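You operate a simulated robot arm through the tools that you are given. There is no shell and no other tool.

Carry out the task below with a simulated robot arm. There is one attempt and no reset: what you move stays moved.

TASK
Switch on the board and the sound, pick the rules picture and set the volume to 3.
Fine: leave the markers and the eraser.

The check looks at the end state, three seconds after you hand in, the way a careful person would. Anything else that was tipped, shoved, dropped, spilled or broken makes it a failure.

THE ROBOT
A 6-joint arm with a fingered hand, fixed in place. Base frame: the origin is at the foot of the arm, x ahead of it, y to its left, z up. Units: mm, rad, N and s.
With the tool pointing down near the work surface it reaches from about 240 to 560 mm from the base axis. Its first joint turns from -2.897 to 2.897 rad. Payload 3.1 kg.
Tool frame: the origin (TCP) lies between the finger pads and is the grasp point; the fingertips stand 22 mm ahead of it; z points along the fingers, y is the line along which they close. The gripper opens to 132 mm. The gripper's body begins 60 mm behind the TCP. The gripper is a hand of 4 fingers: y runs from the thumb to the fingers, the wrist lies at [0, 0, -218] in the tool frame, and closing takes about 1.5 s.
Orientation is told as [roll, pitch, yaw] about the base's x, y, z axes, in that order, counted from this pose: with the fingers straight down and closing along the base's y, the tool's x points along the base's -x, its y along +y and its z along -z.

THE INTERFACE
- The arm moves only by the tool drive_tool. Its argument "commands" is a list of rows, each an object (a shift or turn left out is 0, a gripper value left out holds the last) with "linear": the shift along the tool's x, y, z in units of 100 mm (1.0 is 100 mm), a list of three; "angular": the turn, a rotation vector about the tool's x, y, z in units of 180 degrees (1.0 is 180 degrees), a list of three. In form: [{"linear": [x, y, z], "angular": [rx, ry, rz]}, ...]. A call has 1 to 20 rows; each row is the pose to reach, as a shift and turn from the pose commanded when the call began, along the tool's axes at that moment. "gripper" is the gripper command, from -1 (fully open) to 1 (shut), values between in proportion, set as the call begins (left out, the last holds). A call with a number of a shift or a turn outside -1 to 1 is refused whole. Rows are played at 5 a second. More than 50 mm and 0.15 rad between two rows, or a gripper value outside its range, and nothing of the call is played. Where a pose cannot be reached the arm comes as near as it can. A force on the tool above 40 N (or 10 N above the force at the start of the call, whichever is more), or a blocked arm, ends the call early, and 0.2 s more pass. Each finger travels about 153 mm/s and halts on what it meets, pressing with about 31 N; the grip force reading is that of the motor and also rises with nothing between the fingers. The clock runs only during rows and for 0.2 s after the last one: add rows that repeat a pose to give the fingers time. The reply holds the time, the measured pose of the TCP, the force on the tool along the base axes, the opening and the grip force, in the units named above and with some noise, with the torque about the TCP (base axes, N m) and any sound that the robot's microphone picked up.
- Cameras (640 x 400 px; columns grow to the right, rows downward): "scene" is fixed at [229.5, 658.8, 1565]; the picture's right is [-0.97, -0.24, 0.00], its down [-0.13, 0.52, -0.85] and it looks along [0.21, -0.82, -0.53] (base axes); focal length 320 px, centre (320, 200). "wrist" rides on the gripper at [53, -53, -84] in the tool frame; the picture's right is [0.71, 0.71, 0.00], its down [-0.53, 0.53, -0.67] and it looks along [-0.47, 0.47, 0.74] (tool axes); focal length 247 px, centre (320, 200). There is no depth. A picture from a camera that has moved, and an enlarged one, comes with that camera's place and axes in the base frame and with its lens. The place of the scene camera against the robot may be out by one fixed shift of up to 18 mm in any direction.
- snapshot(camera): a new picture of that camera. The clock stands still meanwhile.
- lift_body(by): slides the trunk up (or, below 0, down) by that many mm; the arm rides with it, the base frame stays. It gives what a move gives, with no picture.
- set_grasp(shape): the hand has 4 fingers and takes this shape, open, in about a second: jaw (thumb against the fingers, like two jaws); tri (thumb and two fingers); tip (a fingertip pinch); poke (one finger out to press); point (the index stretched); flat (the hand flat); cup (the hand cupped); fist (a fist). The gripper value then closes the fingers along that shape, each until it touches; the sizes above hold for jaw. It gives what a move gives, with no picture.
- enlarge(camera, box): a new picture of the part [left, top, right, bottom] of that camera's present view, enlarged. The clock stands still meanwhile.
- sign_off(): hands the job in; it is judged then, once.

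Nothing tells you positions but the pictures and the camera data. Unless the task says otherwise, let go and move clear before handing in.

The tools are called after "Request:" as a command line: name --argument value ..., lists and objects as JSON in quotes. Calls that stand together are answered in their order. drive_tool: Moves the arm, as the interface text tells. Its arguments: {"type":"object","properties":{"commands":{"type":"array","items":{"type":"object","properties":{"linear":{"type":"array","items":{"type":"number"}},"angular":{"type":"array","items":{"type":"number"}}}}},"gripper":{"type":"number"}},"required":["commands"]} The other tools are called the same way: lift_body (by) slides the trunk up or down; set_grasp (shape) gives the hand a shape; snapshot (camera) takes a picture; enlarge (camera, box) takes an enlarged picture of a part of a camera's view; sign_off () hands the job in.

At the start:

```text
clock: 0.0
position: [354.9, -177.3, 1319.3]
tcp_rot: [-0.001, -0.001, 0.002]
wrist_force: [-0.1, 0.4, 0.0]
wrist_torque: [0.01, 0.01, -0.03]
finger_gap: 132.1
grasp_force: 0.0
shape: jaw
trunk travel left (down, up): [-325.0, 61.0]
```

scene: 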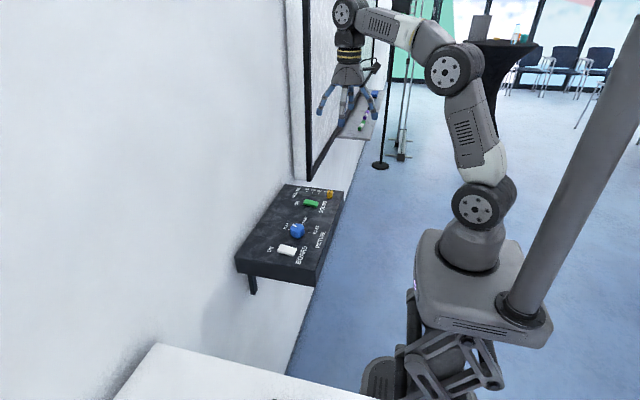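
wrist: 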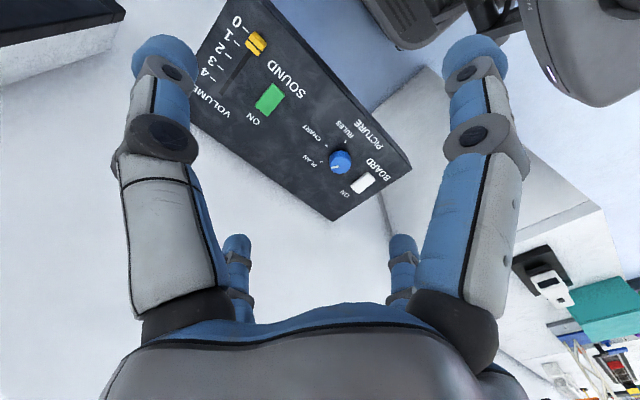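

I see a black console shelf on the wall with a white BOARD rocker, a blue PICTURE knob, a green SOUND switch and a yellow VOLUME slider. I'll take enlarged pictures of it first.

Request:
enlarge --camera "scene" --box '[220, 170, 360, 300]'

Request:
enlarge --camera "wrist" --box '[180, 0, 420, 220]'

Request:
enlarge --camera "scene" --box '[290, 0, 420, 200]'

```text
3.08 times, centred on (290, 235) of scene
camera zoom: at [229.5, 658.8, 1565.0], right [-0.97, -0.24, 0.0], down [-0.13, 0.52, -0.85], along [0.21, -0.82, -0.53], focal length 983 px, centre (412, 92)
```

zoom: 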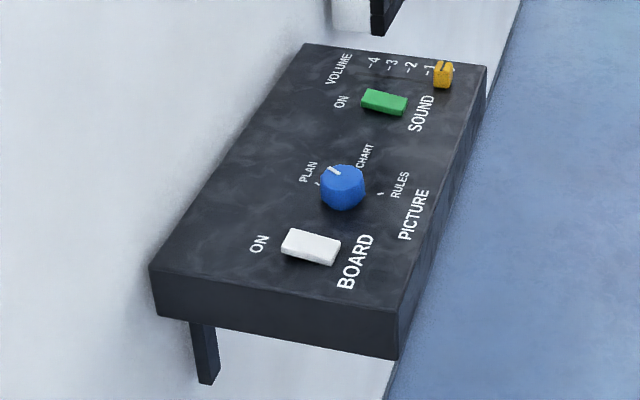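

```text
1.82 times, centred on (300, 110) of wrist
camera zoom: at [302.2, -231.4, 1403.8], right [-0.71, 0.71, 0.0], down [0.53, 0.53, 0.67], along [0.47, 0.47, -0.74], focal length 449 px, centre (356, 364)
```

zoom: 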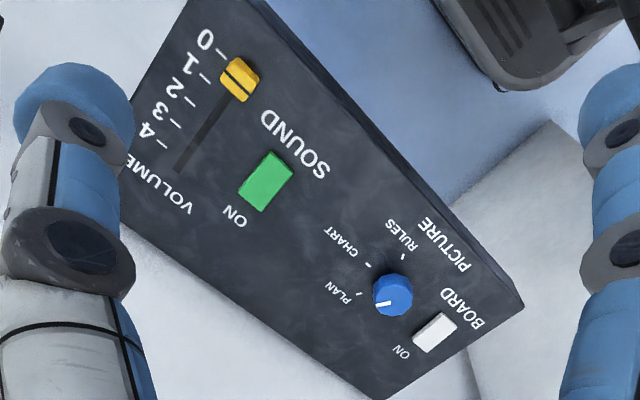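

```text
2.00 times, centred on (355, 100) of scene
camera zoom: at [229.5, 658.8, 1565.0], right [-0.97, -0.24, 0.0], down [-0.13, 0.52, -0.85], along [0.21, -0.82, -0.53], focal length 639 px, centre (250, 400)
```

zoom: 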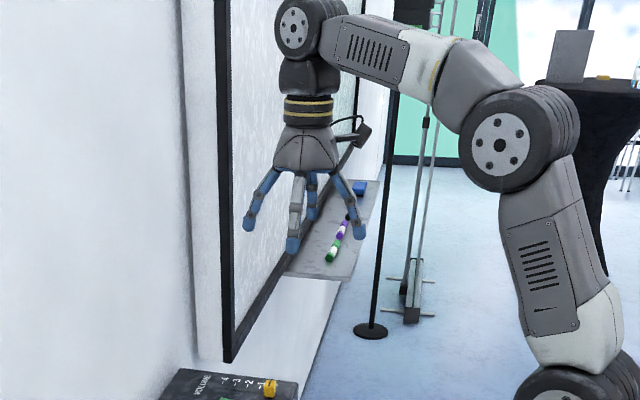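

The console seems to sit around z≈1000, with x about 400–470 and y from about -250 (volume) to +55 (board). I'll put the hand in the poke shape and shift it back for a second view to triangulate from.

Request:
set_grasp --shape "poke"

Request:
drive_tool --commands '[{"linear": [0.3, -0.3, 0]}, {"linear": [0.6, -0.6, 0]}, {"linear": [0.9, -0.9, 0]}, {"linear": [0.9, -0.9, 0]}]'

Request:
snapshot --camera "wrist"

Request:
snapshot --camera "scene"

```text
clock: 0.9
position: [354.6, -177.0, 1320.3]
tcp_rot: [0.002, 0.001, -0.001]
wrist_force: [0.9, 0.8, -0.1]
wrist_torque: [0.0, 0.0, 0.02]
finger_gap: 0.0
grasp_force: 0.1
shape: poke
trunk travel left (down, up): [-325.0, 61.0]
```

```text
clock: 1.9
position: [265.6, -266.6, 1319.6]
tcp_rot: [-0.001, -0.001, -0.001]
wrist_force: [0.2, 0.3, -0.6]
wrist_torque: [0.02, 0.0, 0.01]
finger_gap: 0.1
grasp_force: 0.1
shape: poke
trunk travel left (down, up): [-325.0, 61.0]
```

```text
taken
camera wrist: at [213.0, -321.1, 1404.9], right [-0.71, 0.71, 0.0], down [0.53, 0.53, 0.67], along [0.47, 0.47, -0.74], focal length 247 px, centre (320, 200)
```

wrist: 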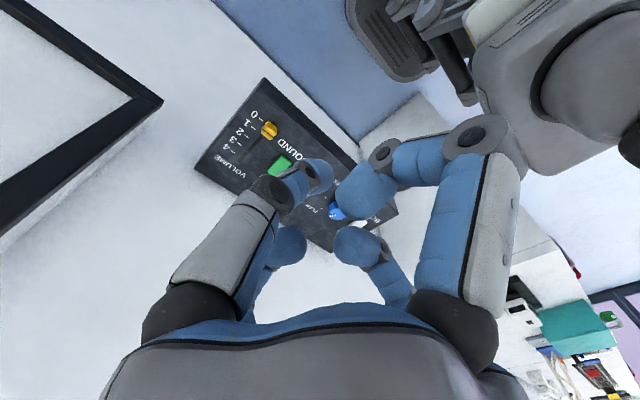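

```text
taken
```

scene: 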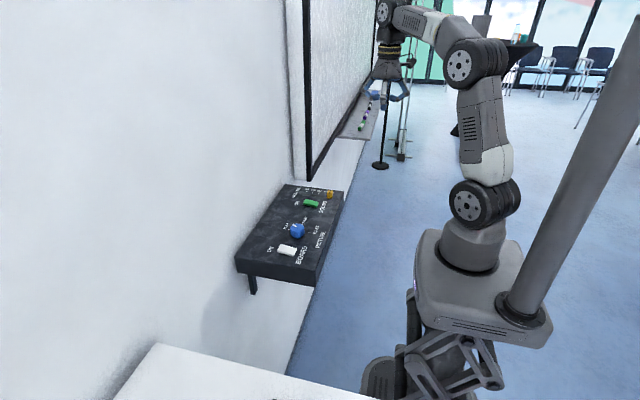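

The hand is in the poke shape now. I'll zoom in on it to find which finger is extended, and zoom in on the console again.

Request:
enlarge --camera "scene" --box '[350, 30, 430, 130]'

Request:
enlarge --camera "wrist" --box '[180, 60, 420, 260]'

```text
4.00 times, centred on (390, 80) of scene
camera zoom: at [229.5, 658.8, 1565.0], right [-0.97, -0.24, 0.0], down [-0.13, 0.52, -0.85], along [0.21, -0.82, -0.53], focal length 1278 px, centre (40, 680)
```

zoom: 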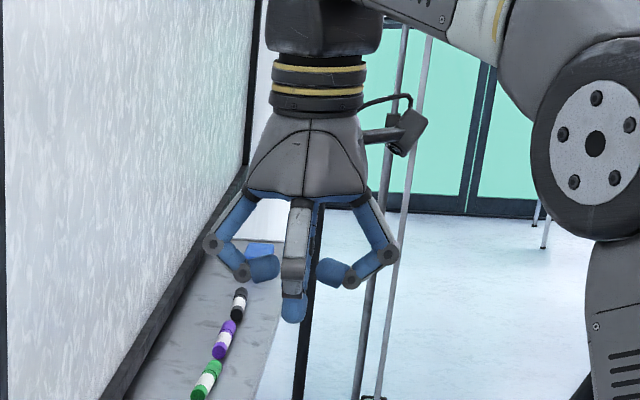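

```text
2.00 times, centred on (300, 160) of wrist
camera zoom: at [213.0, -321.1, 1404.9], right [-0.71, 0.71, 0.0], down [0.53, 0.53, 0.67], along [0.47, 0.47, -0.74], focal length 494 px, centre (360, 280)
```

zoom: 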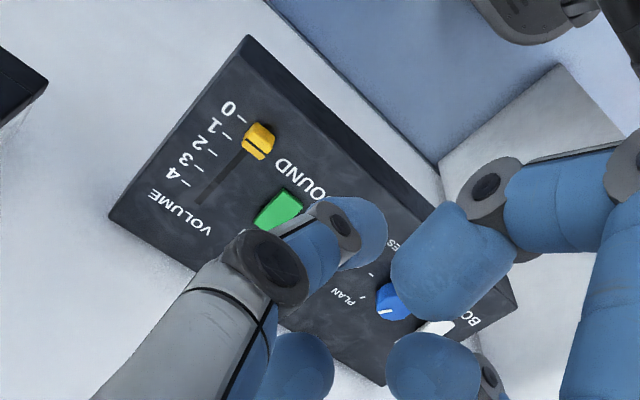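

I put the slider at about (411,-246), the sound switch at (457,-187), the knob at (455,-28) and the board switch at (460,49). The console top is near z 1000. I'll zoom in close on each control with the scene camera.

Request:
enlarge --camera "scene" --box '[296, 180, 346, 211]'

Request:
enlarge --camera "scene" --box '[276, 210, 330, 244]'

Request:
enlarge --camera "scene" --box '[262, 234, 318, 269]'

```text
12.80 times, centred on (321, 196) of scene
camera zoom: at [229.5, 658.8, 1565.0], right [-0.97, -0.24, 0.0], down [-0.13, 0.52, -0.85], along [0.21, -0.82, -0.53], focal length 4090 px, centre (307, 258)
```

zoom: 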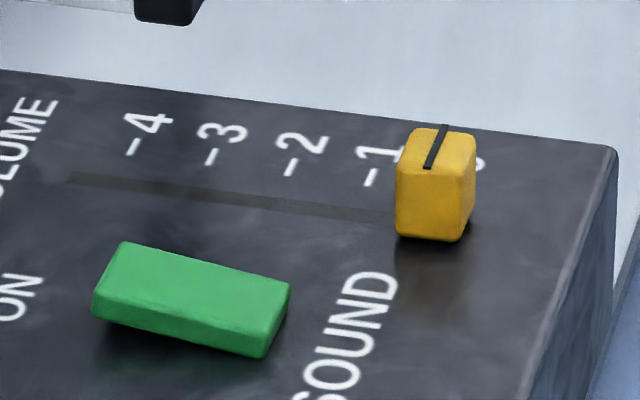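

```text
11.76 times, centred on (303, 227) of scene
camera zoom: at [229.5, 658.8, 1565.0], right [-0.97, -0.24, 0.0], down [-0.13, 0.52, -0.85], along [0.21, -0.82, -0.53], focal length 3759 px, centre (520, -118)
```

zoom: 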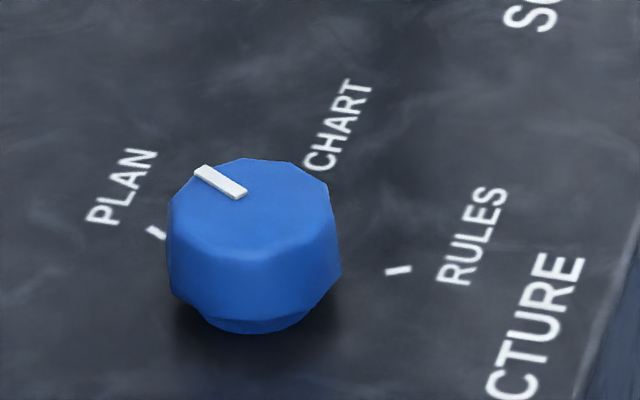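

```text
11.43 times, centred on (290, 252) of scene
camera zoom: at [229.5, 658.8, 1565.0], right [-0.97, -0.24, 0.0], down [-0.13, 0.52, -0.85], along [0.21, -0.82, -0.53], focal length 3652 px, centre (663, -389)
```

zoom: 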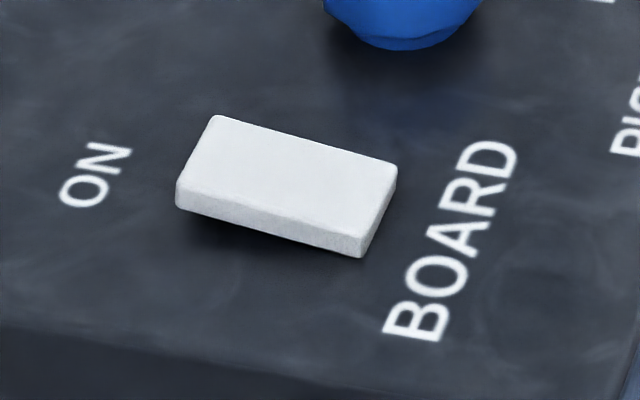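

The rockers are raised on their ON (wall) side, the knob points at PLAN and the slider sits at 0. I'll open the hand in the jaw shape and move above the knob for a close, nearly straight-down view.

Request:
set_grasp --shape "jaw"

Request:
drive_tool --commands '[{"linear": [-0.24, 0.3, 0]}, {"linear": [-0.48, 0.6, 0]}, {"linear": [-0.72, 0.9, 0]}, {"linear": [-0.95, 1.0, 0]}]'

Request:
drive_tool --commands '[{"linear": [-0.2, 0.28, 0.15]}, {"linear": [-0.4, 0.56, 0.3]}, {"linear": [-0.6, 0.84, 0.5]}, {"linear": [-0.8, 1.0, 0.8]}, {"linear": [-0.94, 1.0, 1.0]}, {"linear": [-0.94, 1.0, 1.0]}]'

Request:
snapshot --camera "wrist"

Request:
snapshot --camera "scene"

```text
clock: 2.8
position: [265.9, -267.9, 1320.5]
tcp_rot: [0.0, -0.001, 0.0]
wrist_force: [0.1, 0.8, -0.1]
wrist_torque: [-0.03, 0.03, -0.02]
finger_gap: 131.9
grasp_force: 0.0
shape: jaw
trunk travel left (down, up): [-325.0, 61.0]
```

```text
clock: 3.8
position: [362.1, -167.5, 1319.5]
tcp_rot: [0.0, -0.001, 0.001]
wrist_force: [0.3, 0.3, 0.3]
wrist_torque: [0.02, 0.01, 0.04]
finger_gap: 132.1
grasp_force: 0.1
shape: jaw
trunk travel left (down, up): [-325.0, 61.0]
```

```text
clock: 5.2
position: [455.5, -65.4, 1218.3]
tcp_rot: [0.0, -0.001, 0.0]
wrist_force: [0.4, -0.5, -0.1]
wrist_torque: [-0.01, 0.0, 0.05]
finger_gap: 132.0
grasp_force: 0.0
shape: jaw
trunk travel left (down, up): [-325.0, 61.0]
```

```text
taken
camera wrist: at [401.3, -120.4, 1303.5], right [-0.71, 0.71, 0.0], down [0.53, 0.53, 0.67], along [0.47, 0.47, -0.74], focal length 247 px, centre (320, 200)
```

wrist: 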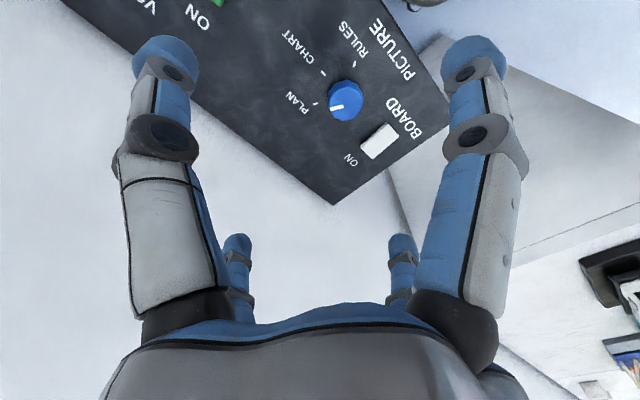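

```text
taken
```

scene: 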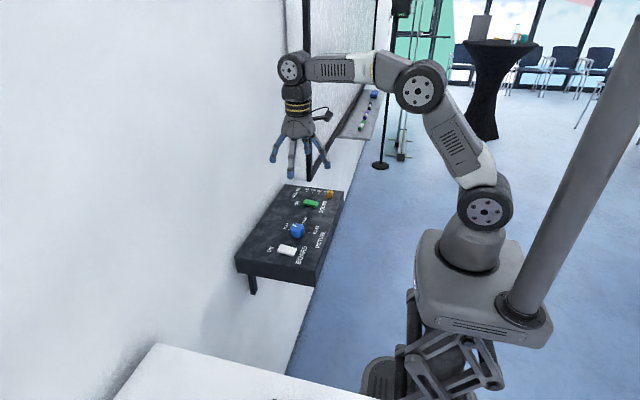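

From above the knob I can see the picture dial and the board switch clearly. I'll zoom in for precise measurements.

Request:
enlarge --camera "wrist" --box '[270, 20, 430, 120]'

Request:
enlarge --camera "wrist" --box '[320, 90, 440, 165]'

```text
4.00 times, centred on (350, 70) of wrist
camera zoom: at [401.3, -120.4, 1303.5], right [-0.71, 0.71, 0.0], down [0.53, 0.53, 0.67], along [0.47, 0.47, -0.74], focal length 988 px, centre (200, 720)
```

zoom: 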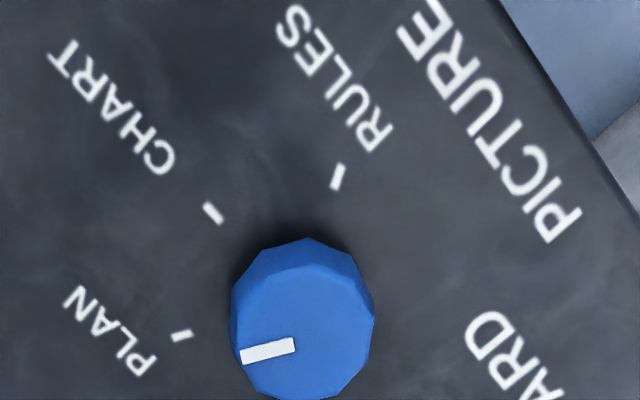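

```text
5.33 times, centred on (380, 128) of wrist
camera zoom: at [401.3, -120.4, 1303.5], right [-0.71, 0.71, 0.0], down [0.53, 0.53, 0.67], along [0.47, 0.47, -0.74], focal length 1317 px, centre (0, 587)
```

zoom: 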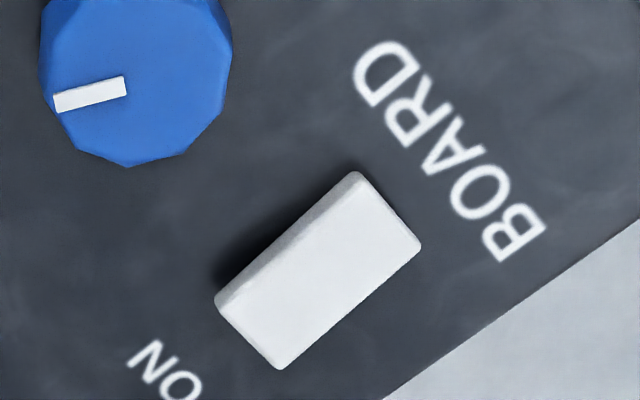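

The dial ticks are at 60° steps around a knob centred at about (455.5,-25), so PLAN to RULES is 120° clockwise seen from above. I'll pre-rotate the hand by -60°, half-close the fingers and come down above the knob.

Request:
drive_tool --commands '[{"linear": [-0.0, 0.053, 0.125], "angular": [0, 0, -0.0417]}, {"linear": [-0.0, 0.106, 0.25], "angular": [0, 0, -0.0833]}, {"linear": [-0.005, 0.159, 0.375], "angular": [0, 0, -0.125]}, {"linear": [-0.006, 0.212, 0.5], "angular": [0, 0, -0.1667]}, {"linear": [-0.008, 0.265, 0.625], "angular": [0, 0, -0.2083]}, {"linear": [-0.01, 0.318, 0.75], "angular": [0, 0, -0.25]}, {"linear": [-0.012, 0.37, 0.875], "angular": [0, 0, -0.2917]}, {"linear": [-0.012, 0.421, 1.0], "angular": [0, 0, -0.3333]}, {"linear": [-0.012, 0.421, 1.0], "angular": [0, 0, -0.3333]}]' --gripper 0.0

Request:
snapshot --camera "wrist"

Request:
enlarge --camera "scene" --box '[230, 120, 360, 270]'

```text
clock: 7.2
position: [454.2, -25.7, 1119.4]
tcp_rot: [0.0, 0.0, 1.048]
wrist_force: [0.9, -0.4, 0.1]
wrist_torque: [-0.01, 0.02, -0.02]
finger_gap: 66.6
grasp_force: 0.1
shape: jaw
trunk travel left (down, up): [-325.0, 61.0]
```

```text
taken
camera wrist: at [474.4, -99.0, 1203.6], right [-0.97, -0.26, 0.0], down [-0.19, 0.72, 0.67], along [-0.17, 0.65, -0.74], focal length 247 px, centre (320, 200)
```

wrist: 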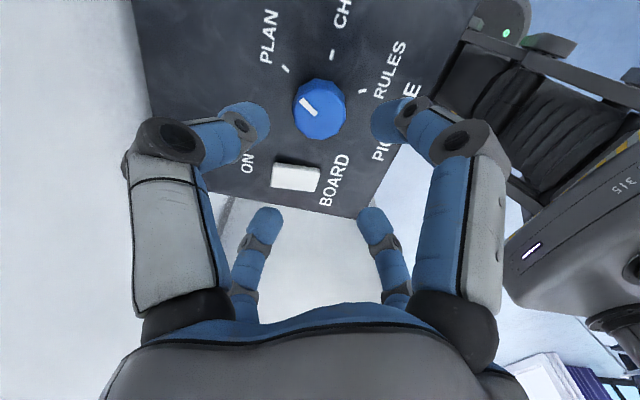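

```text
2.67 times, centred on (295, 195) of scene
camera zoom: at [229.5, 658.8, 1565.0], right [-0.97, -0.24, 0.0], down [-0.13, 0.52, -0.85], along [0.21, -0.82, -0.53], focal length 852 px, centre (387, 213)
```

zoom: 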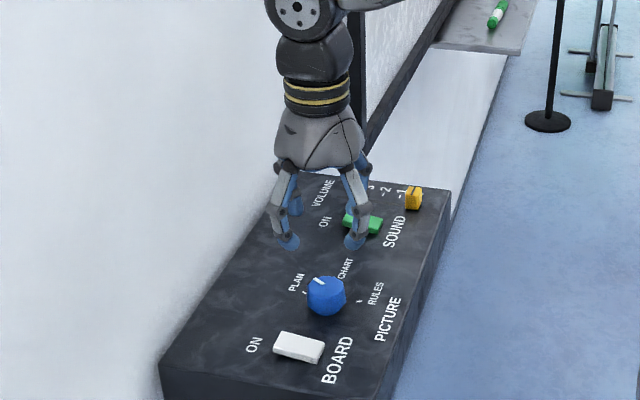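

The hand is centred over the knob with all four fingers around it. I'll go down in stages, starting with the tips at about the height of the knob.

Request:
drive_tool --commands '[{"linear": [0, 0, 0.3]}, {"linear": [0, 0, 0.6]}, {"linear": [0, 0, 0.72]}, {"linear": [0, 0, 0.82]}, {"linear": [0, 0, 0.82]}]'

Request:
enlarge --camera "scene" --box '[260, 195, 340, 245]'

Request:
snapshot --camera "wrist"

```text
clock: 8.4
position: [455.1, -24.3, 1036.8]
tcp_rot: [-0.001, 0.0, 1.045]
wrist_force: [-0.4, 0.4, 0.2]
wrist_torque: [-0.02, -0.01, -0.02]
finger_gap: 66.3
grasp_force: 0.1
shape: jaw
trunk travel left (down, up): [-325.0, 61.0]
```

```text
8.00 times, centred on (300, 220) of scene
camera zoom: at [229.5, 658.8, 1565.0], right [-0.97, -0.24, 0.0], down [-0.13, 0.52, -0.85], along [0.21, -0.82, -0.53], focal length 2556 px, centre (480, 40)
```

zoom: 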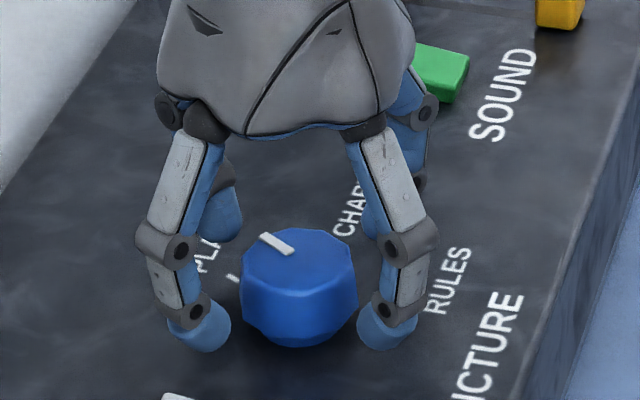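

```text
taken
camera wrist: at [474.9, -99.1, 1121.3], right [-0.97, -0.26, 0.0], down [-0.19, 0.72, 0.67], along [-0.17, 0.65, -0.74], focal length 247 px, centre (320, 200)
```

wrist: 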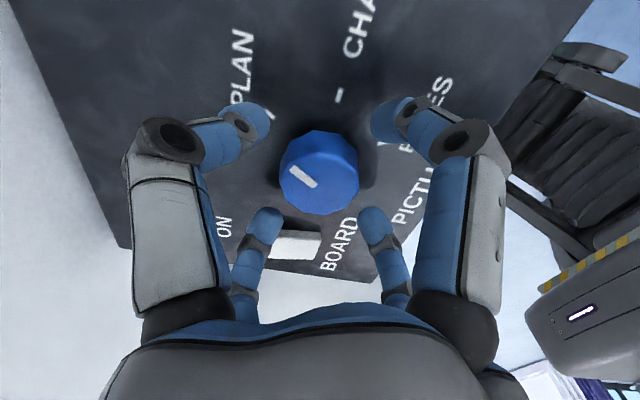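

All four fingers straddle the knob. I'll go down 5 mm more and close on it.

Request:
drive_tool --commands '[{"linear": [0, 0, 0.05]}, {"linear": [0, 0, 0.05]}]'

Request:
drive_tool --commands '[{"linear": [0, 0, 0]}, {"linear": [0, 0, 0]}, {"linear": [0, 0, 0]}, {"linear": [0, 0, 0]}, {"linear": [0, 0, 0]}, {"linear": [0, 0, 0]}, {"linear": [0, 0, 0]}]' --gripper 1.0

Request:
snapshot --camera "wrist"

Request:
enlarge --camera "scene" --box '[260, 195, 340, 245]'

```text
clock: 9.0
position: [455.8, -25.4, 1031.6]
tcp_rot: [-0.001, 0.0, 1.047]
wrist_force: [-0.9, 0.0, 0.1]
wrist_torque: [0.03, 0.0, -0.03]
finger_gap: 66.3
grasp_force: 0.0
shape: jaw
trunk travel left (down, up): [-325.0, 61.0]
```

```text
clock: 10.6
position: [455.1, -26.3, 1031.7]
tcp_rot: [0.002, 0.0, 1.047]
wrist_force: [0.5, -5.9, -6.2]
wrist_torque: [-0.07, 0.0, 0.06]
finger_gap: 34.6
grasp_force: 31.0
shape: jaw
trunk travel left (down, up): [-325.0, 61.0]
```

```text
taken
camera wrist: at [475.5, -100.4, 1116.2], right [-0.97, -0.26, 0.0], down [-0.19, 0.72, 0.67], along [-0.17, 0.65, -0.74], focal length 247 px, centre (320, 200)
```

wrist: 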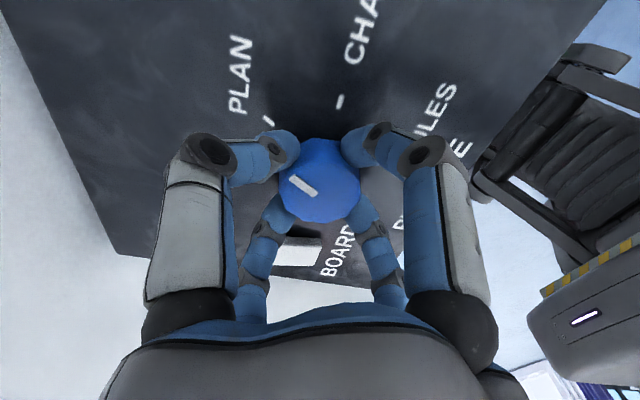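

```text
8.00 times, centred on (300, 220) of scene
camera zoom: at [229.5, 658.8, 1565.0], right [-0.97, -0.24, 0.0], down [-0.13, 0.52, -0.85], along [0.21, -0.82, -0.53], focal length 2556 px, centre (480, 40)
```

zoom: 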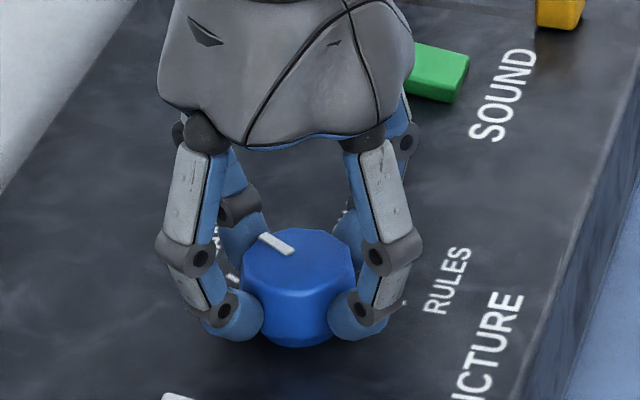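

The knob is gripped at a 34.6 mm gap. I'll turn the first 60° clockwise and check.

Request:
drive_tool --commands '[{"angular": [0, 0, 0.0417]}, {"angular": [0, 0, 0.0833]}, {"angular": [0, 0, 0.125]}, {"angular": [0, 0, 0.1667]}, {"angular": [0, 0, 0.2083]}, {"angular": [0, 0, 0.25]}, {"angular": [0, 0, 0.2917]}, {"angular": [0, 0, 0.3333]}, {"angular": [0, 0, 0.3333]}]'

Request:
snapshot --camera "wrist"

Request:
enlarge --camera "scene" --box '[260, 195, 340, 245]'

```text
clock: 12.6
position: [454.0, -26.3, 1032.7]
tcp_rot: [0.0, 0.002, -0.001]
wrist_force: [-10.9, -7.0, -11.2]
wrist_torque: [-0.18, 0.19, 0.01]
finger_gap: 34.5
grasp_force: 30.9
shape: jaw
trunk travel left (down, up): [-325.0, 61.0]
```

```text
taken
camera wrist: at [401.1, -80.3, 1116.5], right [-0.71, 0.71, 0.0], down [0.53, 0.52, 0.67], along [0.47, 0.47, -0.74], focal length 247 px, centre (320, 200)
```

wrist: 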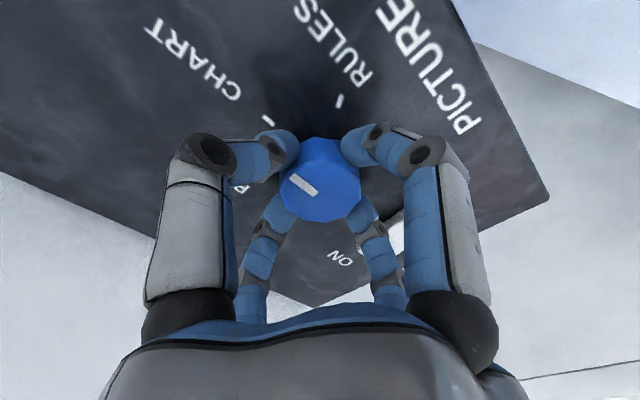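

```text
8.00 times, centred on (300, 220) of scene
camera zoom: at [229.5, 658.8, 1565.0], right [-0.97, -0.24, 0.0], down [-0.13, 0.52, -0.85], along [0.21, -0.82, -0.53], focal length 2556 px, centre (480, 40)
```

zoom: 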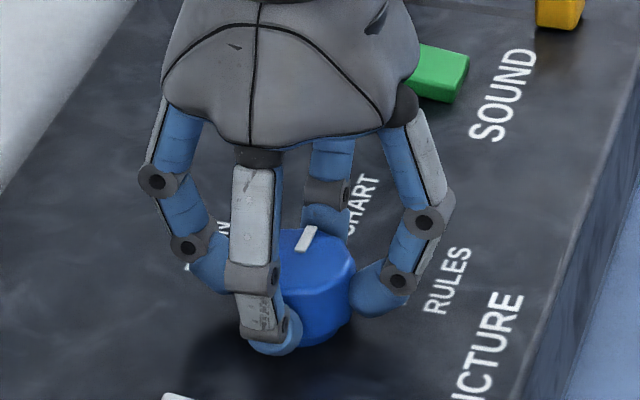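

The knob turns with the hand and now points at CHART. I'll do the second 60°.

Request:
drive_tool --commands '[{"angular": [0, 0, 0.0417]}, {"angular": [0, 0, 0.0833]}, {"angular": [0, 0, 0.125]}, {"angular": [0, 0, 0.1667]}, {"angular": [0, 0, 0.2083]}, {"angular": [0, 0, 0.25]}, {"angular": [0, 0, 0.2917]}, {"angular": [0, 0, 0.3333]}, {"angular": [0, 0, 0.3333]}]'

Request:
snapshot --camera "wrist"

Request:
enlarge --camera "scene" --box '[260, 195, 340, 245]'

```text
clock: 14.6
position: [454.4, -24.4, 1031.2]
tcp_rot: [-0.001, -0.001, -1.048]
wrist_force: [-16.1, 2.8, -17.2]
wrist_torque: [0.05, 0.26, 0.01]
finger_gap: 34.4
grasp_force: 30.6
shape: jaw
trunk travel left (down, up): [-325.0, 61.0]
```

```text
taken
camera wrist: at [381.3, -5.9, 1116.9], right [0.26, 0.97, 0.0], down [0.72, -0.19, 0.67], along [0.64, -0.17, -0.74], focal length 247 px, centre (320, 200)
```

wrist: 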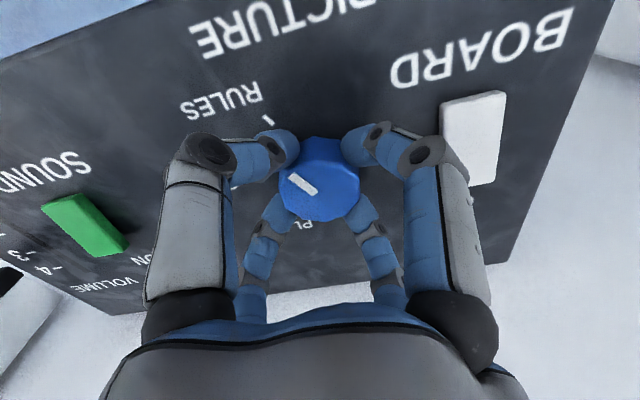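

```text
8.00 times, centred on (300, 220) of scene
camera zoom: at [229.5, 658.8, 1565.0], right [-0.97, -0.24, 0.0], down [-0.13, 0.52, -0.85], along [0.21, -0.82, -0.53], focal length 2556 px, centre (480, 40)
```

zoom: 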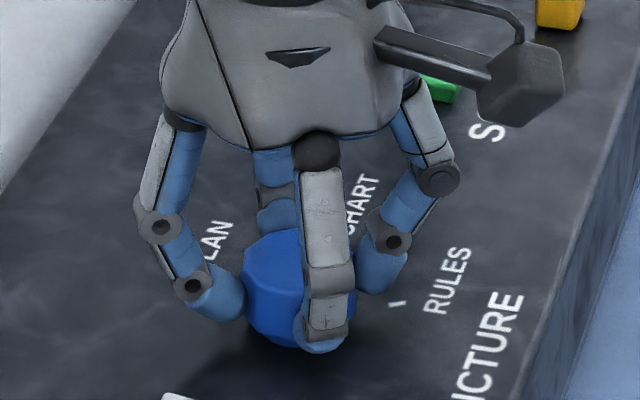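

The knob should now be at RULES. I'll open the fingers partway, rise straight up and check it.

Request:
drive_tool --commands '[{"linear": [0, 0, 0]}, {"linear": [0, 0, 0]}, {"linear": [0, 0, 0]}, {"linear": [0, 0, 0]}]' --gripper 0.0

Request:
drive_tool --commands '[{"linear": [0, 0, -0.2]}, {"linear": [0, 0, -0.5]}, {"linear": [0, 0, -0.9]}, {"linear": [0, 0, -0.9]}]'

Request:
snapshot --camera "wrist"

Request:
enlarge --camera "scene" --box '[266, 205, 330, 245]'

```text
clock: 15.6
position: [456.1, -26.3, 1032.4]
tcp_rot: [0.003, 0.001, -1.047]
wrist_force: [-0.2, 0.5, 1.1]
wrist_torque: [0.0, 0.0, 0.0]
finger_gap: 65.5
grasp_force: 0.0
shape: jaw
trunk travel left (down, up): [-325.0, 61.0]
```

```text
clock: 16.6
position: [454.0, -25.1, 1122.7]
tcp_rot: [0.0, 0.0, -1.048]
wrist_force: [-0.6, -0.4, 0.2]
wrist_torque: [0.02, 0.0, -0.01]
finger_gap: 65.3
grasp_force: 0.1
shape: jaw
trunk travel left (down, up): [-325.0, 61.0]
```

```text
taken
camera wrist: at [382.5, -6.6, 1206.9], right [0.26, 0.97, 0.0], down [0.72, -0.19, 0.67], along [0.65, -0.17, -0.74], focal length 247 px, centre (320, 200)
```

wrist: 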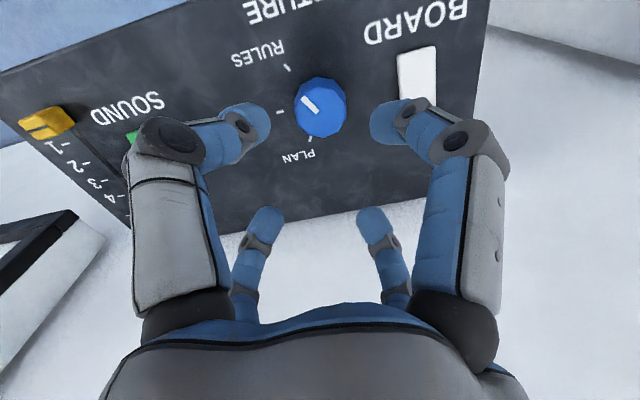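

```text
10.00 times, centred on (298, 225) of scene
camera zoom: at [229.5, 658.8, 1565.0], right [-0.97, -0.24, 0.0], down [-0.13, 0.52, -0.85], along [0.21, -0.82, -0.53], focal length 3195 px, centre (540, -50)
```

zoom: 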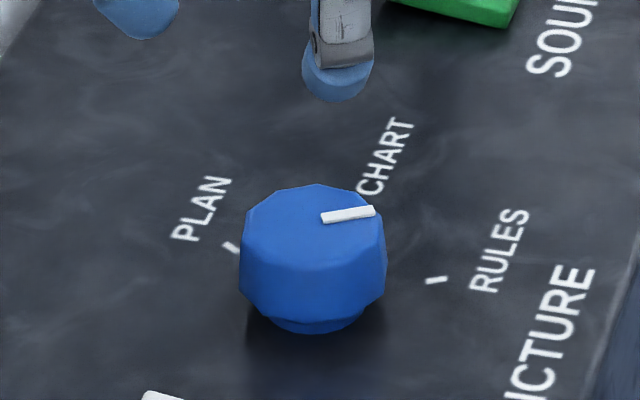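

The pointer now lines up with the RULES tick. Next I'll take the poke shape, undo the hand's rotation and move above the ON end of the BOARD rocker.

Request:
set_grasp --shape "poke"

Request:
drive_tool --commands '[{"linear": [0.066, 0.068, 0], "angular": [0, 0, -0.0417]}, {"linear": [0.132, 0.137, 0], "angular": [0, 0, -0.0833]}, {"linear": [0.198, 0.205, 0], "angular": [0, 0, -0.125]}, {"linear": [0.263, 0.273, 0], "angular": [0, 0, -0.1667]}, {"linear": [0.329, 0.342, 0], "angular": [0, 0, -0.2083]}, {"linear": [0.395, 0.41, 0], "angular": [0, 0, -0.25]}, {"linear": [0.461, 0.479, 0], "angular": [0, 0, -0.2917]}, {"linear": [0.527, 0.547, 0], "angular": [0, 0, -0.3333]}, {"linear": [0.527, 0.547, 0], "angular": [0, 0, -0.3333]}]'

Request:
snapshot --camera "wrist"

Request:
enlarge --camera "scene" --box '[240, 185, 336, 275]'

```text
clock: 17.5
position: [454.1, -26.0, 1122.2]
tcp_rot: [0.0, -0.001, -1.048]
wrist_force: [-0.4, -0.5, 0.2]
wrist_torque: [0.04, 0.01, -0.01]
finger_gap: 0.0
grasp_force: 0.2
shape: poke
trunk travel left (down, up): [-325.0, 61.0]
```

```text
clock: 19.5
position: [476.9, 48.1, 1121.5]
tcp_rot: [0.0, 0.0, 0.003]
wrist_force: [-0.7, -0.5, -0.4]
wrist_torque: [0.02, 0.01, 0.03]
finger_gap: 0.0
grasp_force: 0.1
shape: poke
trunk travel left (down, up): [-325.0, 61.0]
```

```text
taken
camera wrist: at [423.4, -6.4, 1206.9], right [-0.71, 0.71, 0.0], down [0.53, 0.53, 0.67], along [0.47, 0.47, -0.74], focal length 247 px, centre (320, 200)
```

wrist: 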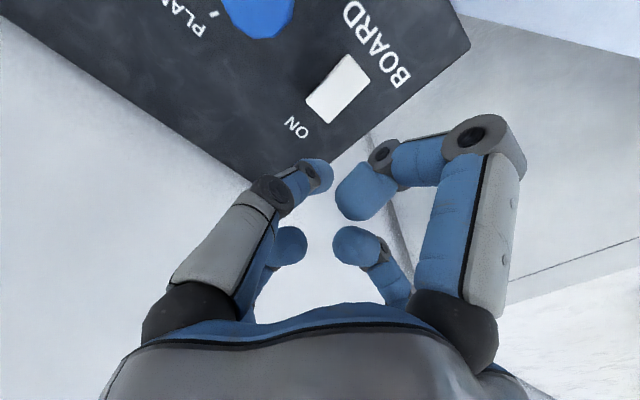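

```text
4.44 times, centred on (288, 230) of scene
camera zoom: at [229.5, 658.8, 1565.0], right [-0.97, -0.24, 0.0], down [-0.13, 0.52, -0.85], along [0.21, -0.82, -0.53], focal length 1420 px, centre (462, 67)
```

zoom: 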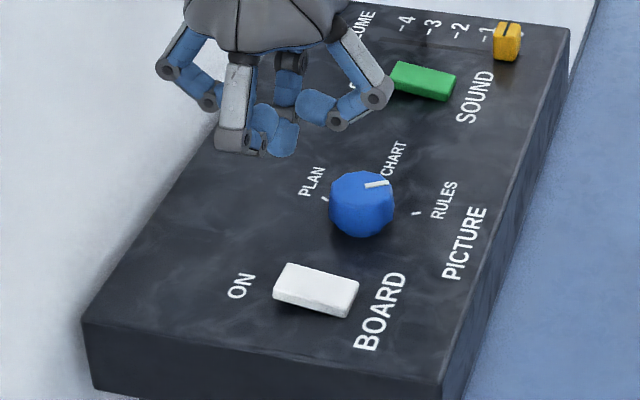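

The thumb is the poking finger, its tip on the tool axis over the ON end of the BOARD rocker. I'll come down close to it and check before pressing.

Request:
drive_tool --commands '[{"linear": [0.01, 0, 0.3]}, {"linear": [0.01, 0, 0.6]}, {"linear": [0.01, 0, 0.75]}, {"linear": [0.01, 0, 0.75]}]'

Request:
enlarge --camera "scene" --box '[250, 215, 330, 265]'

Request:
enlarge --camera "wrist" --box '[240, 100, 400, 200]'

```text
clock: 20.5
position: [475.7, 48.1, 1046.9]
tcp_rot: [0.0, 0.0, -0.001]
wrist_force: [0.6, -0.4, 1.6]
wrist_torque: [-0.04, 0.0, -0.02]
finger_gap: 0.0
grasp_force: 0.0
shape: poke
trunk travel left (down, up): [-325.0, 61.0]
```

```text
8.00 times, centred on (290, 240) of scene
camera zoom: at [229.5, 658.8, 1565.0], right [-0.97, -0.24, 0.0], down [-0.13, 0.52, -0.85], along [0.21, -0.82, -0.53], focal length 2556 px, centre (560, -120)
```

zoom: 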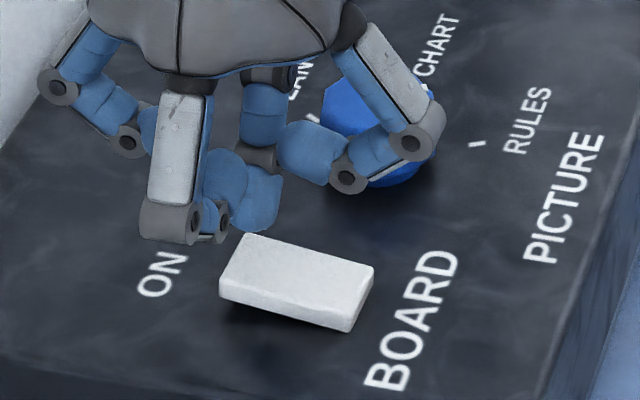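

```text
4.00 times, centred on (320, 150) of wrist
camera zoom: at [422.3, -5.7, 1131.7], right [-0.71, 0.71, 0.0], down [0.53, 0.53, 0.67], along [0.47, 0.47, -0.74], focal length 988 px, centre (320, 400)
```

zoom: 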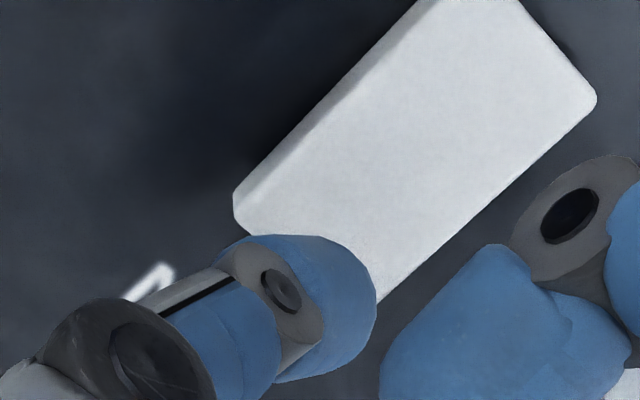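

The tip is right above the ON end, so I'll shift it 3 mm inward and press down slowly while watching the force.

Request:
drive_tool --commands '[{"linear": [0.03, 0, 0.03]}, {"linear": [0.03, 0, 0.05]}, {"linear": [0.03, 0, 0.07]}, {"linear": [0.03, 0, 0.09]}, {"linear": [0.03, 0, 0.11]}, {"linear": [0.03, 0, 0.13]}, {"linear": [0.03, 0, 0.145]}]'

Request:
enlarge --camera "scene" --box '[250, 215, 330, 265]'

```text
clock: 22.1
position: [473.2, 46.8, 1032.3]
tcp_rot: [0.0, 0.0, 0.001]
wrist_force: [0.6, -0.1, -0.2]
wrist_torque: [-0.02, 0.01, -0.02]
finger_gap: 0.0
grasp_force: 0.0
shape: poke
trunk travel left (down, up): [-325.0, 61.0]
```

```text
8.00 times, centred on (290, 240) of scene
camera zoom: at [229.5, 658.8, 1565.0], right [-0.97, -0.24, 0.0], down [-0.13, 0.52, -0.85], along [0.21, -0.82, -0.53], focal length 2556 px, centre (560, -120)
```

zoom: 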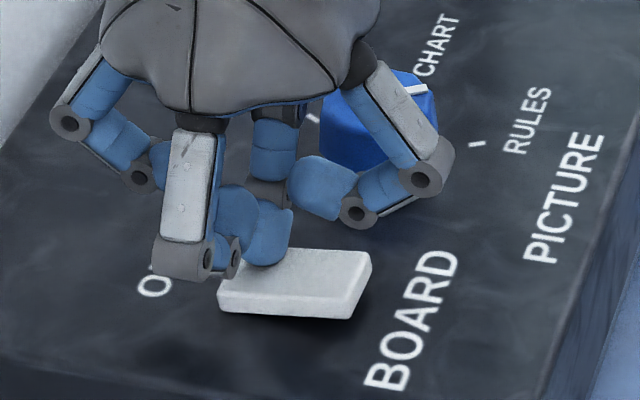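

The rocker has tipped over to the ON side. I'll lift off and check it.

Request:
drive_tool --commands '[{"linear": [0, 0, -0.2]}, {"linear": [0, 0, -0.5]}, {"linear": [0, 0, -0.8]}, {"linear": [0, 0, -0.8]}]'

Request:
enlarge --camera "scene" --box '[250, 215, 330, 265]'

Request:
snapshot --camera "scene"

```text
clock: 23.1
position: [472.9, 46.8, 1112.1]
tcp_rot: [0.001, 0.002, 0.0]
wrist_force: [-0.2, 0.3, 0.2]
wrist_torque: [0.0, -0.02, 0.02]
finger_gap: 0.1
grasp_force: 0.0
shape: poke
trunk travel left (down, up): [-325.0, 61.0]
```

```text
8.00 times, centred on (290, 240) of scene
camera zoom: at [229.5, 658.8, 1565.0], right [-0.97, -0.24, 0.0], down [-0.13, 0.52, -0.85], along [0.21, -0.82, -0.53], focal length 2556 px, centre (560, -120)
```

zoom: 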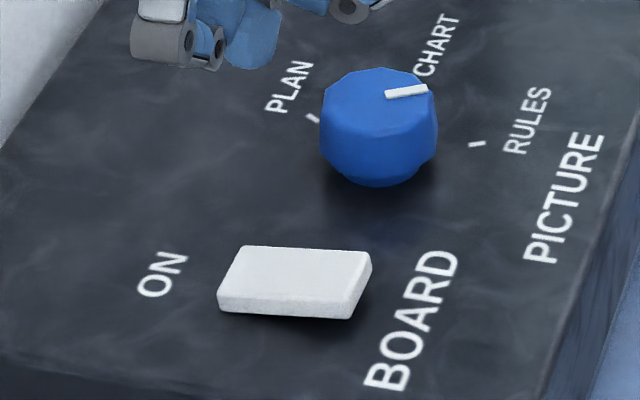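

```text
taken
```

scene: 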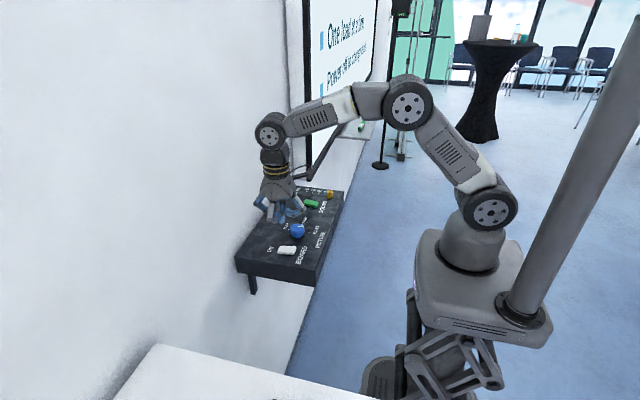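

The whiteboard has lit up and shows the rules picture. Next I'll move over to the SOUND switch at a safe height.

Request:
drive_tool --commands '[{"linear": [0, -0.33, 0]}, {"linear": [0, -0.66, 0]}, {"linear": [0, -1.0, 0]}]'

Request:
drive_tool --commands '[{"linear": [0, -0.33, 0]}, {"linear": [0, -0.66, 0]}, {"linear": [0, -1.0, 0]}]'

Request:
drive_tool --commands '[{"linear": [0, -0.2, 0]}, {"linear": [0, -0.346, 0]}, {"linear": [0, -0.346, 0]}]'

Request:
snapshot --camera "wrist"

Request:
enlarge --camera "scene" --box '[270, 150, 350, 220]'

```text
clock: 23.9
position: [470.3, -53.6, 1113.6]
tcp_rot: [0.0, -0.001, 0.0]
wrist_force: [0.4, -0.4, -0.3]
wrist_torque: [0.01, 0.01, -0.02]
finger_gap: 0.0
grasp_force: 0.0
shape: poke
trunk travel left (down, up): [-325.0, 61.0]
```

```text
clock: 24.7
position: [471.7, -154.6, 1112.8]
tcp_rot: [0.001, 0.0, -0.001]
wrist_force: [0.8, 0.0, -0.4]
wrist_torque: [0.0, -0.02, 0.0]
finger_gap: 0.1
grasp_force: 0.0
shape: poke
trunk travel left (down, up): [-325.0, 61.0]
```

```text
clock: 25.5
position: [471.1, -187.3, 1113.4]
tcp_rot: [0.001, 0.0, 0.0]
wrist_force: [-0.1, -0.2, -0.4]
wrist_torque: [-0.01, 0.03, 0.0]
finger_gap: 0.0
grasp_force: 0.0
shape: poke
trunk travel left (down, up): [-325.0, 61.0]
```

```text
taken
camera wrist: at [419.2, -240.9, 1197.5], right [-0.71, 0.71, 0.0], down [0.53, 0.53, 0.67], along [0.47, 0.47, -0.74], focal length 247 px, centre (320, 200)
```

wrist: 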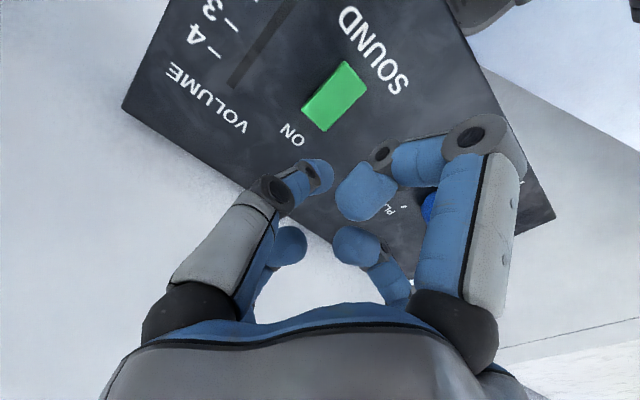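

```text
5.71 times, centred on (310, 185) of scene
camera zoom: at [229.5, 658.8, 1565.0], right [-0.97, -0.24, 0.0], down [-0.13, 0.52, -0.85], along [0.21, -0.82, -0.53], focal length 1826 px, centre (377, 286)
```

zoom: 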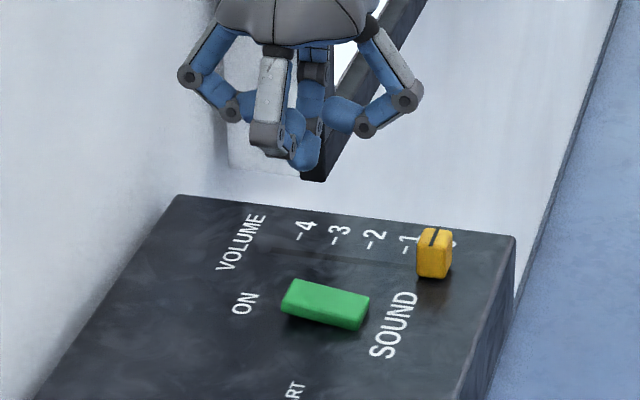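

The ON end of the SOUND rocker is at about (479.5,-187), and the tip is in the same relative place as on the board switch. I'll press it the same way.

Request:
drive_tool --commands '[{"linear": [0, 0, 0.3]}, {"linear": [0, 0, 0.55]}, {"linear": [0, 0, 0.65]}, {"linear": [0, 0, 0.68]}, {"linear": [0, 0, 0.7]}, {"linear": [0, 0, 0.72]}, {"linear": [0, 0, 0.74]}, {"linear": [0, 0, 0.76]}, {"linear": [0, 0, 0.78]}, {"linear": [0, 0, 0.8]}]'

Request:
enlarge --camera "scene" --box '[280, 175, 350, 220]'

```text
clock: 27.7
position: [472.7, -188.2, 1033.7]
tcp_rot: [0.0, 0.0, 0.0]
wrist_force: [-0.7, -0.1, -0.6]
wrist_torque: [-0.03, -0.03, 0.0]
finger_gap: 0.1
grasp_force: 0.1
shape: poke
trunk travel left (down, up): [-325.0, 61.0]
```

```text
8.89 times, centred on (315, 198) of scene
camera zoom: at [229.5, 658.8, 1565.0], right [-0.97, -0.24, 0.0], down [-0.13, 0.52, -0.85], along [0.21, -0.82, -0.53], focal length 2840 px, centre (364, 222)
```

zoom: 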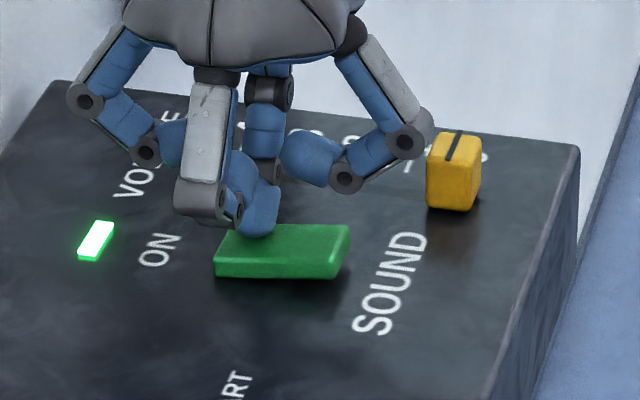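

The green lamp by SOUND is lit, so the sound is on. I'll lift off, open the jaw and move over the volume slider to measure its ticks.

Request:
drive_tool --commands '[{"linear": [0, 0, -0.2]}, {"linear": [0, 0, -0.6]}, {"linear": [0, 0, -1.0]}, {"linear": [0, 0, -1.0]}]'

Request:
set_grasp --shape "jaw"

Request:
drive_tool --commands '[{"linear": [0.16, -0.3, -0.2]}, {"linear": [0.32, -0.6, -0.4]}, {"linear": [0.32, -0.6, -0.4]}]'

Request:
snapshot --camera "wrist"

Request:
snapshot --camera "scene"

```text
clock: 28.7
position: [471.3, -187.6, 1131.3]
tcp_rot: [0.0, 0.0, -0.001]
wrist_force: [0.9, 0.0, -0.8]
wrist_torque: [0.01, 0.0, 0.01]
finger_gap: 0.0
grasp_force: 0.0
shape: poke
trunk travel left (down, up): [-325.0, 61.0]
```

```text
clock: 29.6
position: [472.2, -187.4, 1131.1]
tcp_rot: [-0.002, 0.001, 0.0]
wrist_force: [-0.1, -0.3, -0.5]
wrist_torque: [0.02, -0.02, 0.01]
finger_gap: 131.7
grasp_force: 0.1
shape: jaw
trunk travel left (down, up): [-325.0, 61.0]
```

```text
clock: 30.4
position: [439.9, -247.2, 1172.1]
tcp_rot: [-0.001, 0.0, 0.0]
wrist_force: [0.5, -0.6, -0.5]
wrist_torque: [0.02, -0.01, -0.02]
finger_gap: 132.0
grasp_force: 0.1
shape: jaw
trunk travel left (down, up): [-325.0, 61.0]
```

```text
taken
camera wrist: at [386.4, -301.1, 1257.1], right [-0.71, 0.71, 0.0], down [0.53, 0.53, 0.67], along [0.47, 0.47, -0.74], focal length 247 px, centre (320, 200)
```

wrist: 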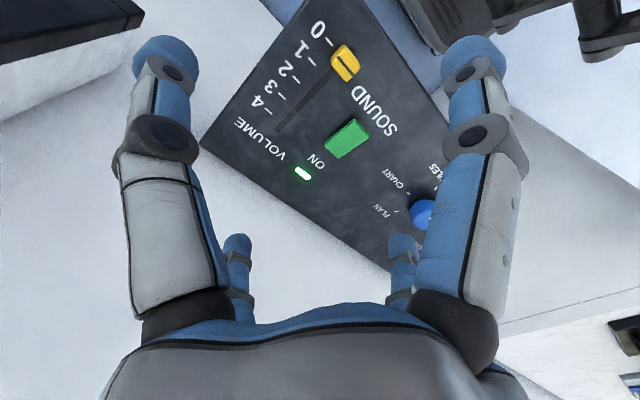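

```text
taken
```

scene: 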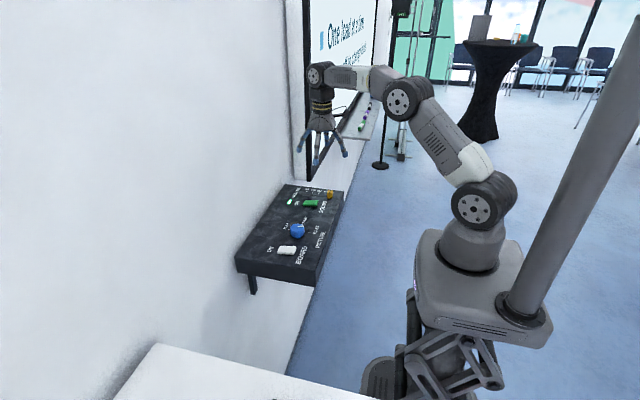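

The SOUND lamp is glowing and I can see the volume slider and its ticks. I'll zoom in on them.

Request:
enlarge --camera "wrist" --box '[240, 10, 384, 140]'

Request:
enlarge --camera "wrist" --box '[300, 20, 380, 90]'

```text
3.08 times, centred on (312, 75) of wrist
camera zoom: at [386.4, -301.1, 1257.1], right [-0.71, 0.71, 0.0], down [0.53, 0.53, 0.67], along [0.47, 0.47, -0.74], focal length 760 px, centre (345, 585)
```

zoom: 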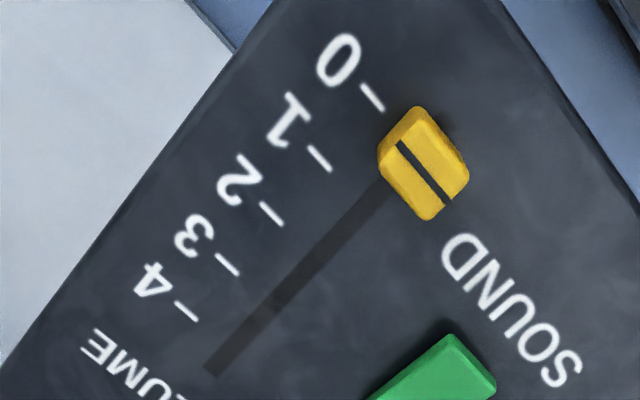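

```text
5.71 times, centred on (340, 55) of wrist
camera zoom: at [386.4, -301.1, 1257.1], right [-0.71, 0.71, 0.0], down [0.53, 0.53, 0.67], along [0.47, 0.47, -0.74], focal length 1411 px, centre (206, 1029)
```

zoom: 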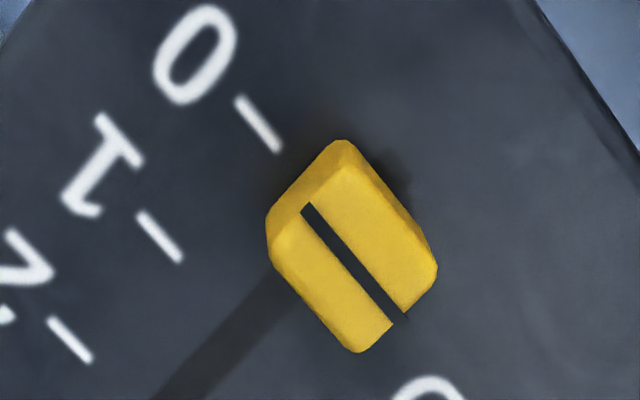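

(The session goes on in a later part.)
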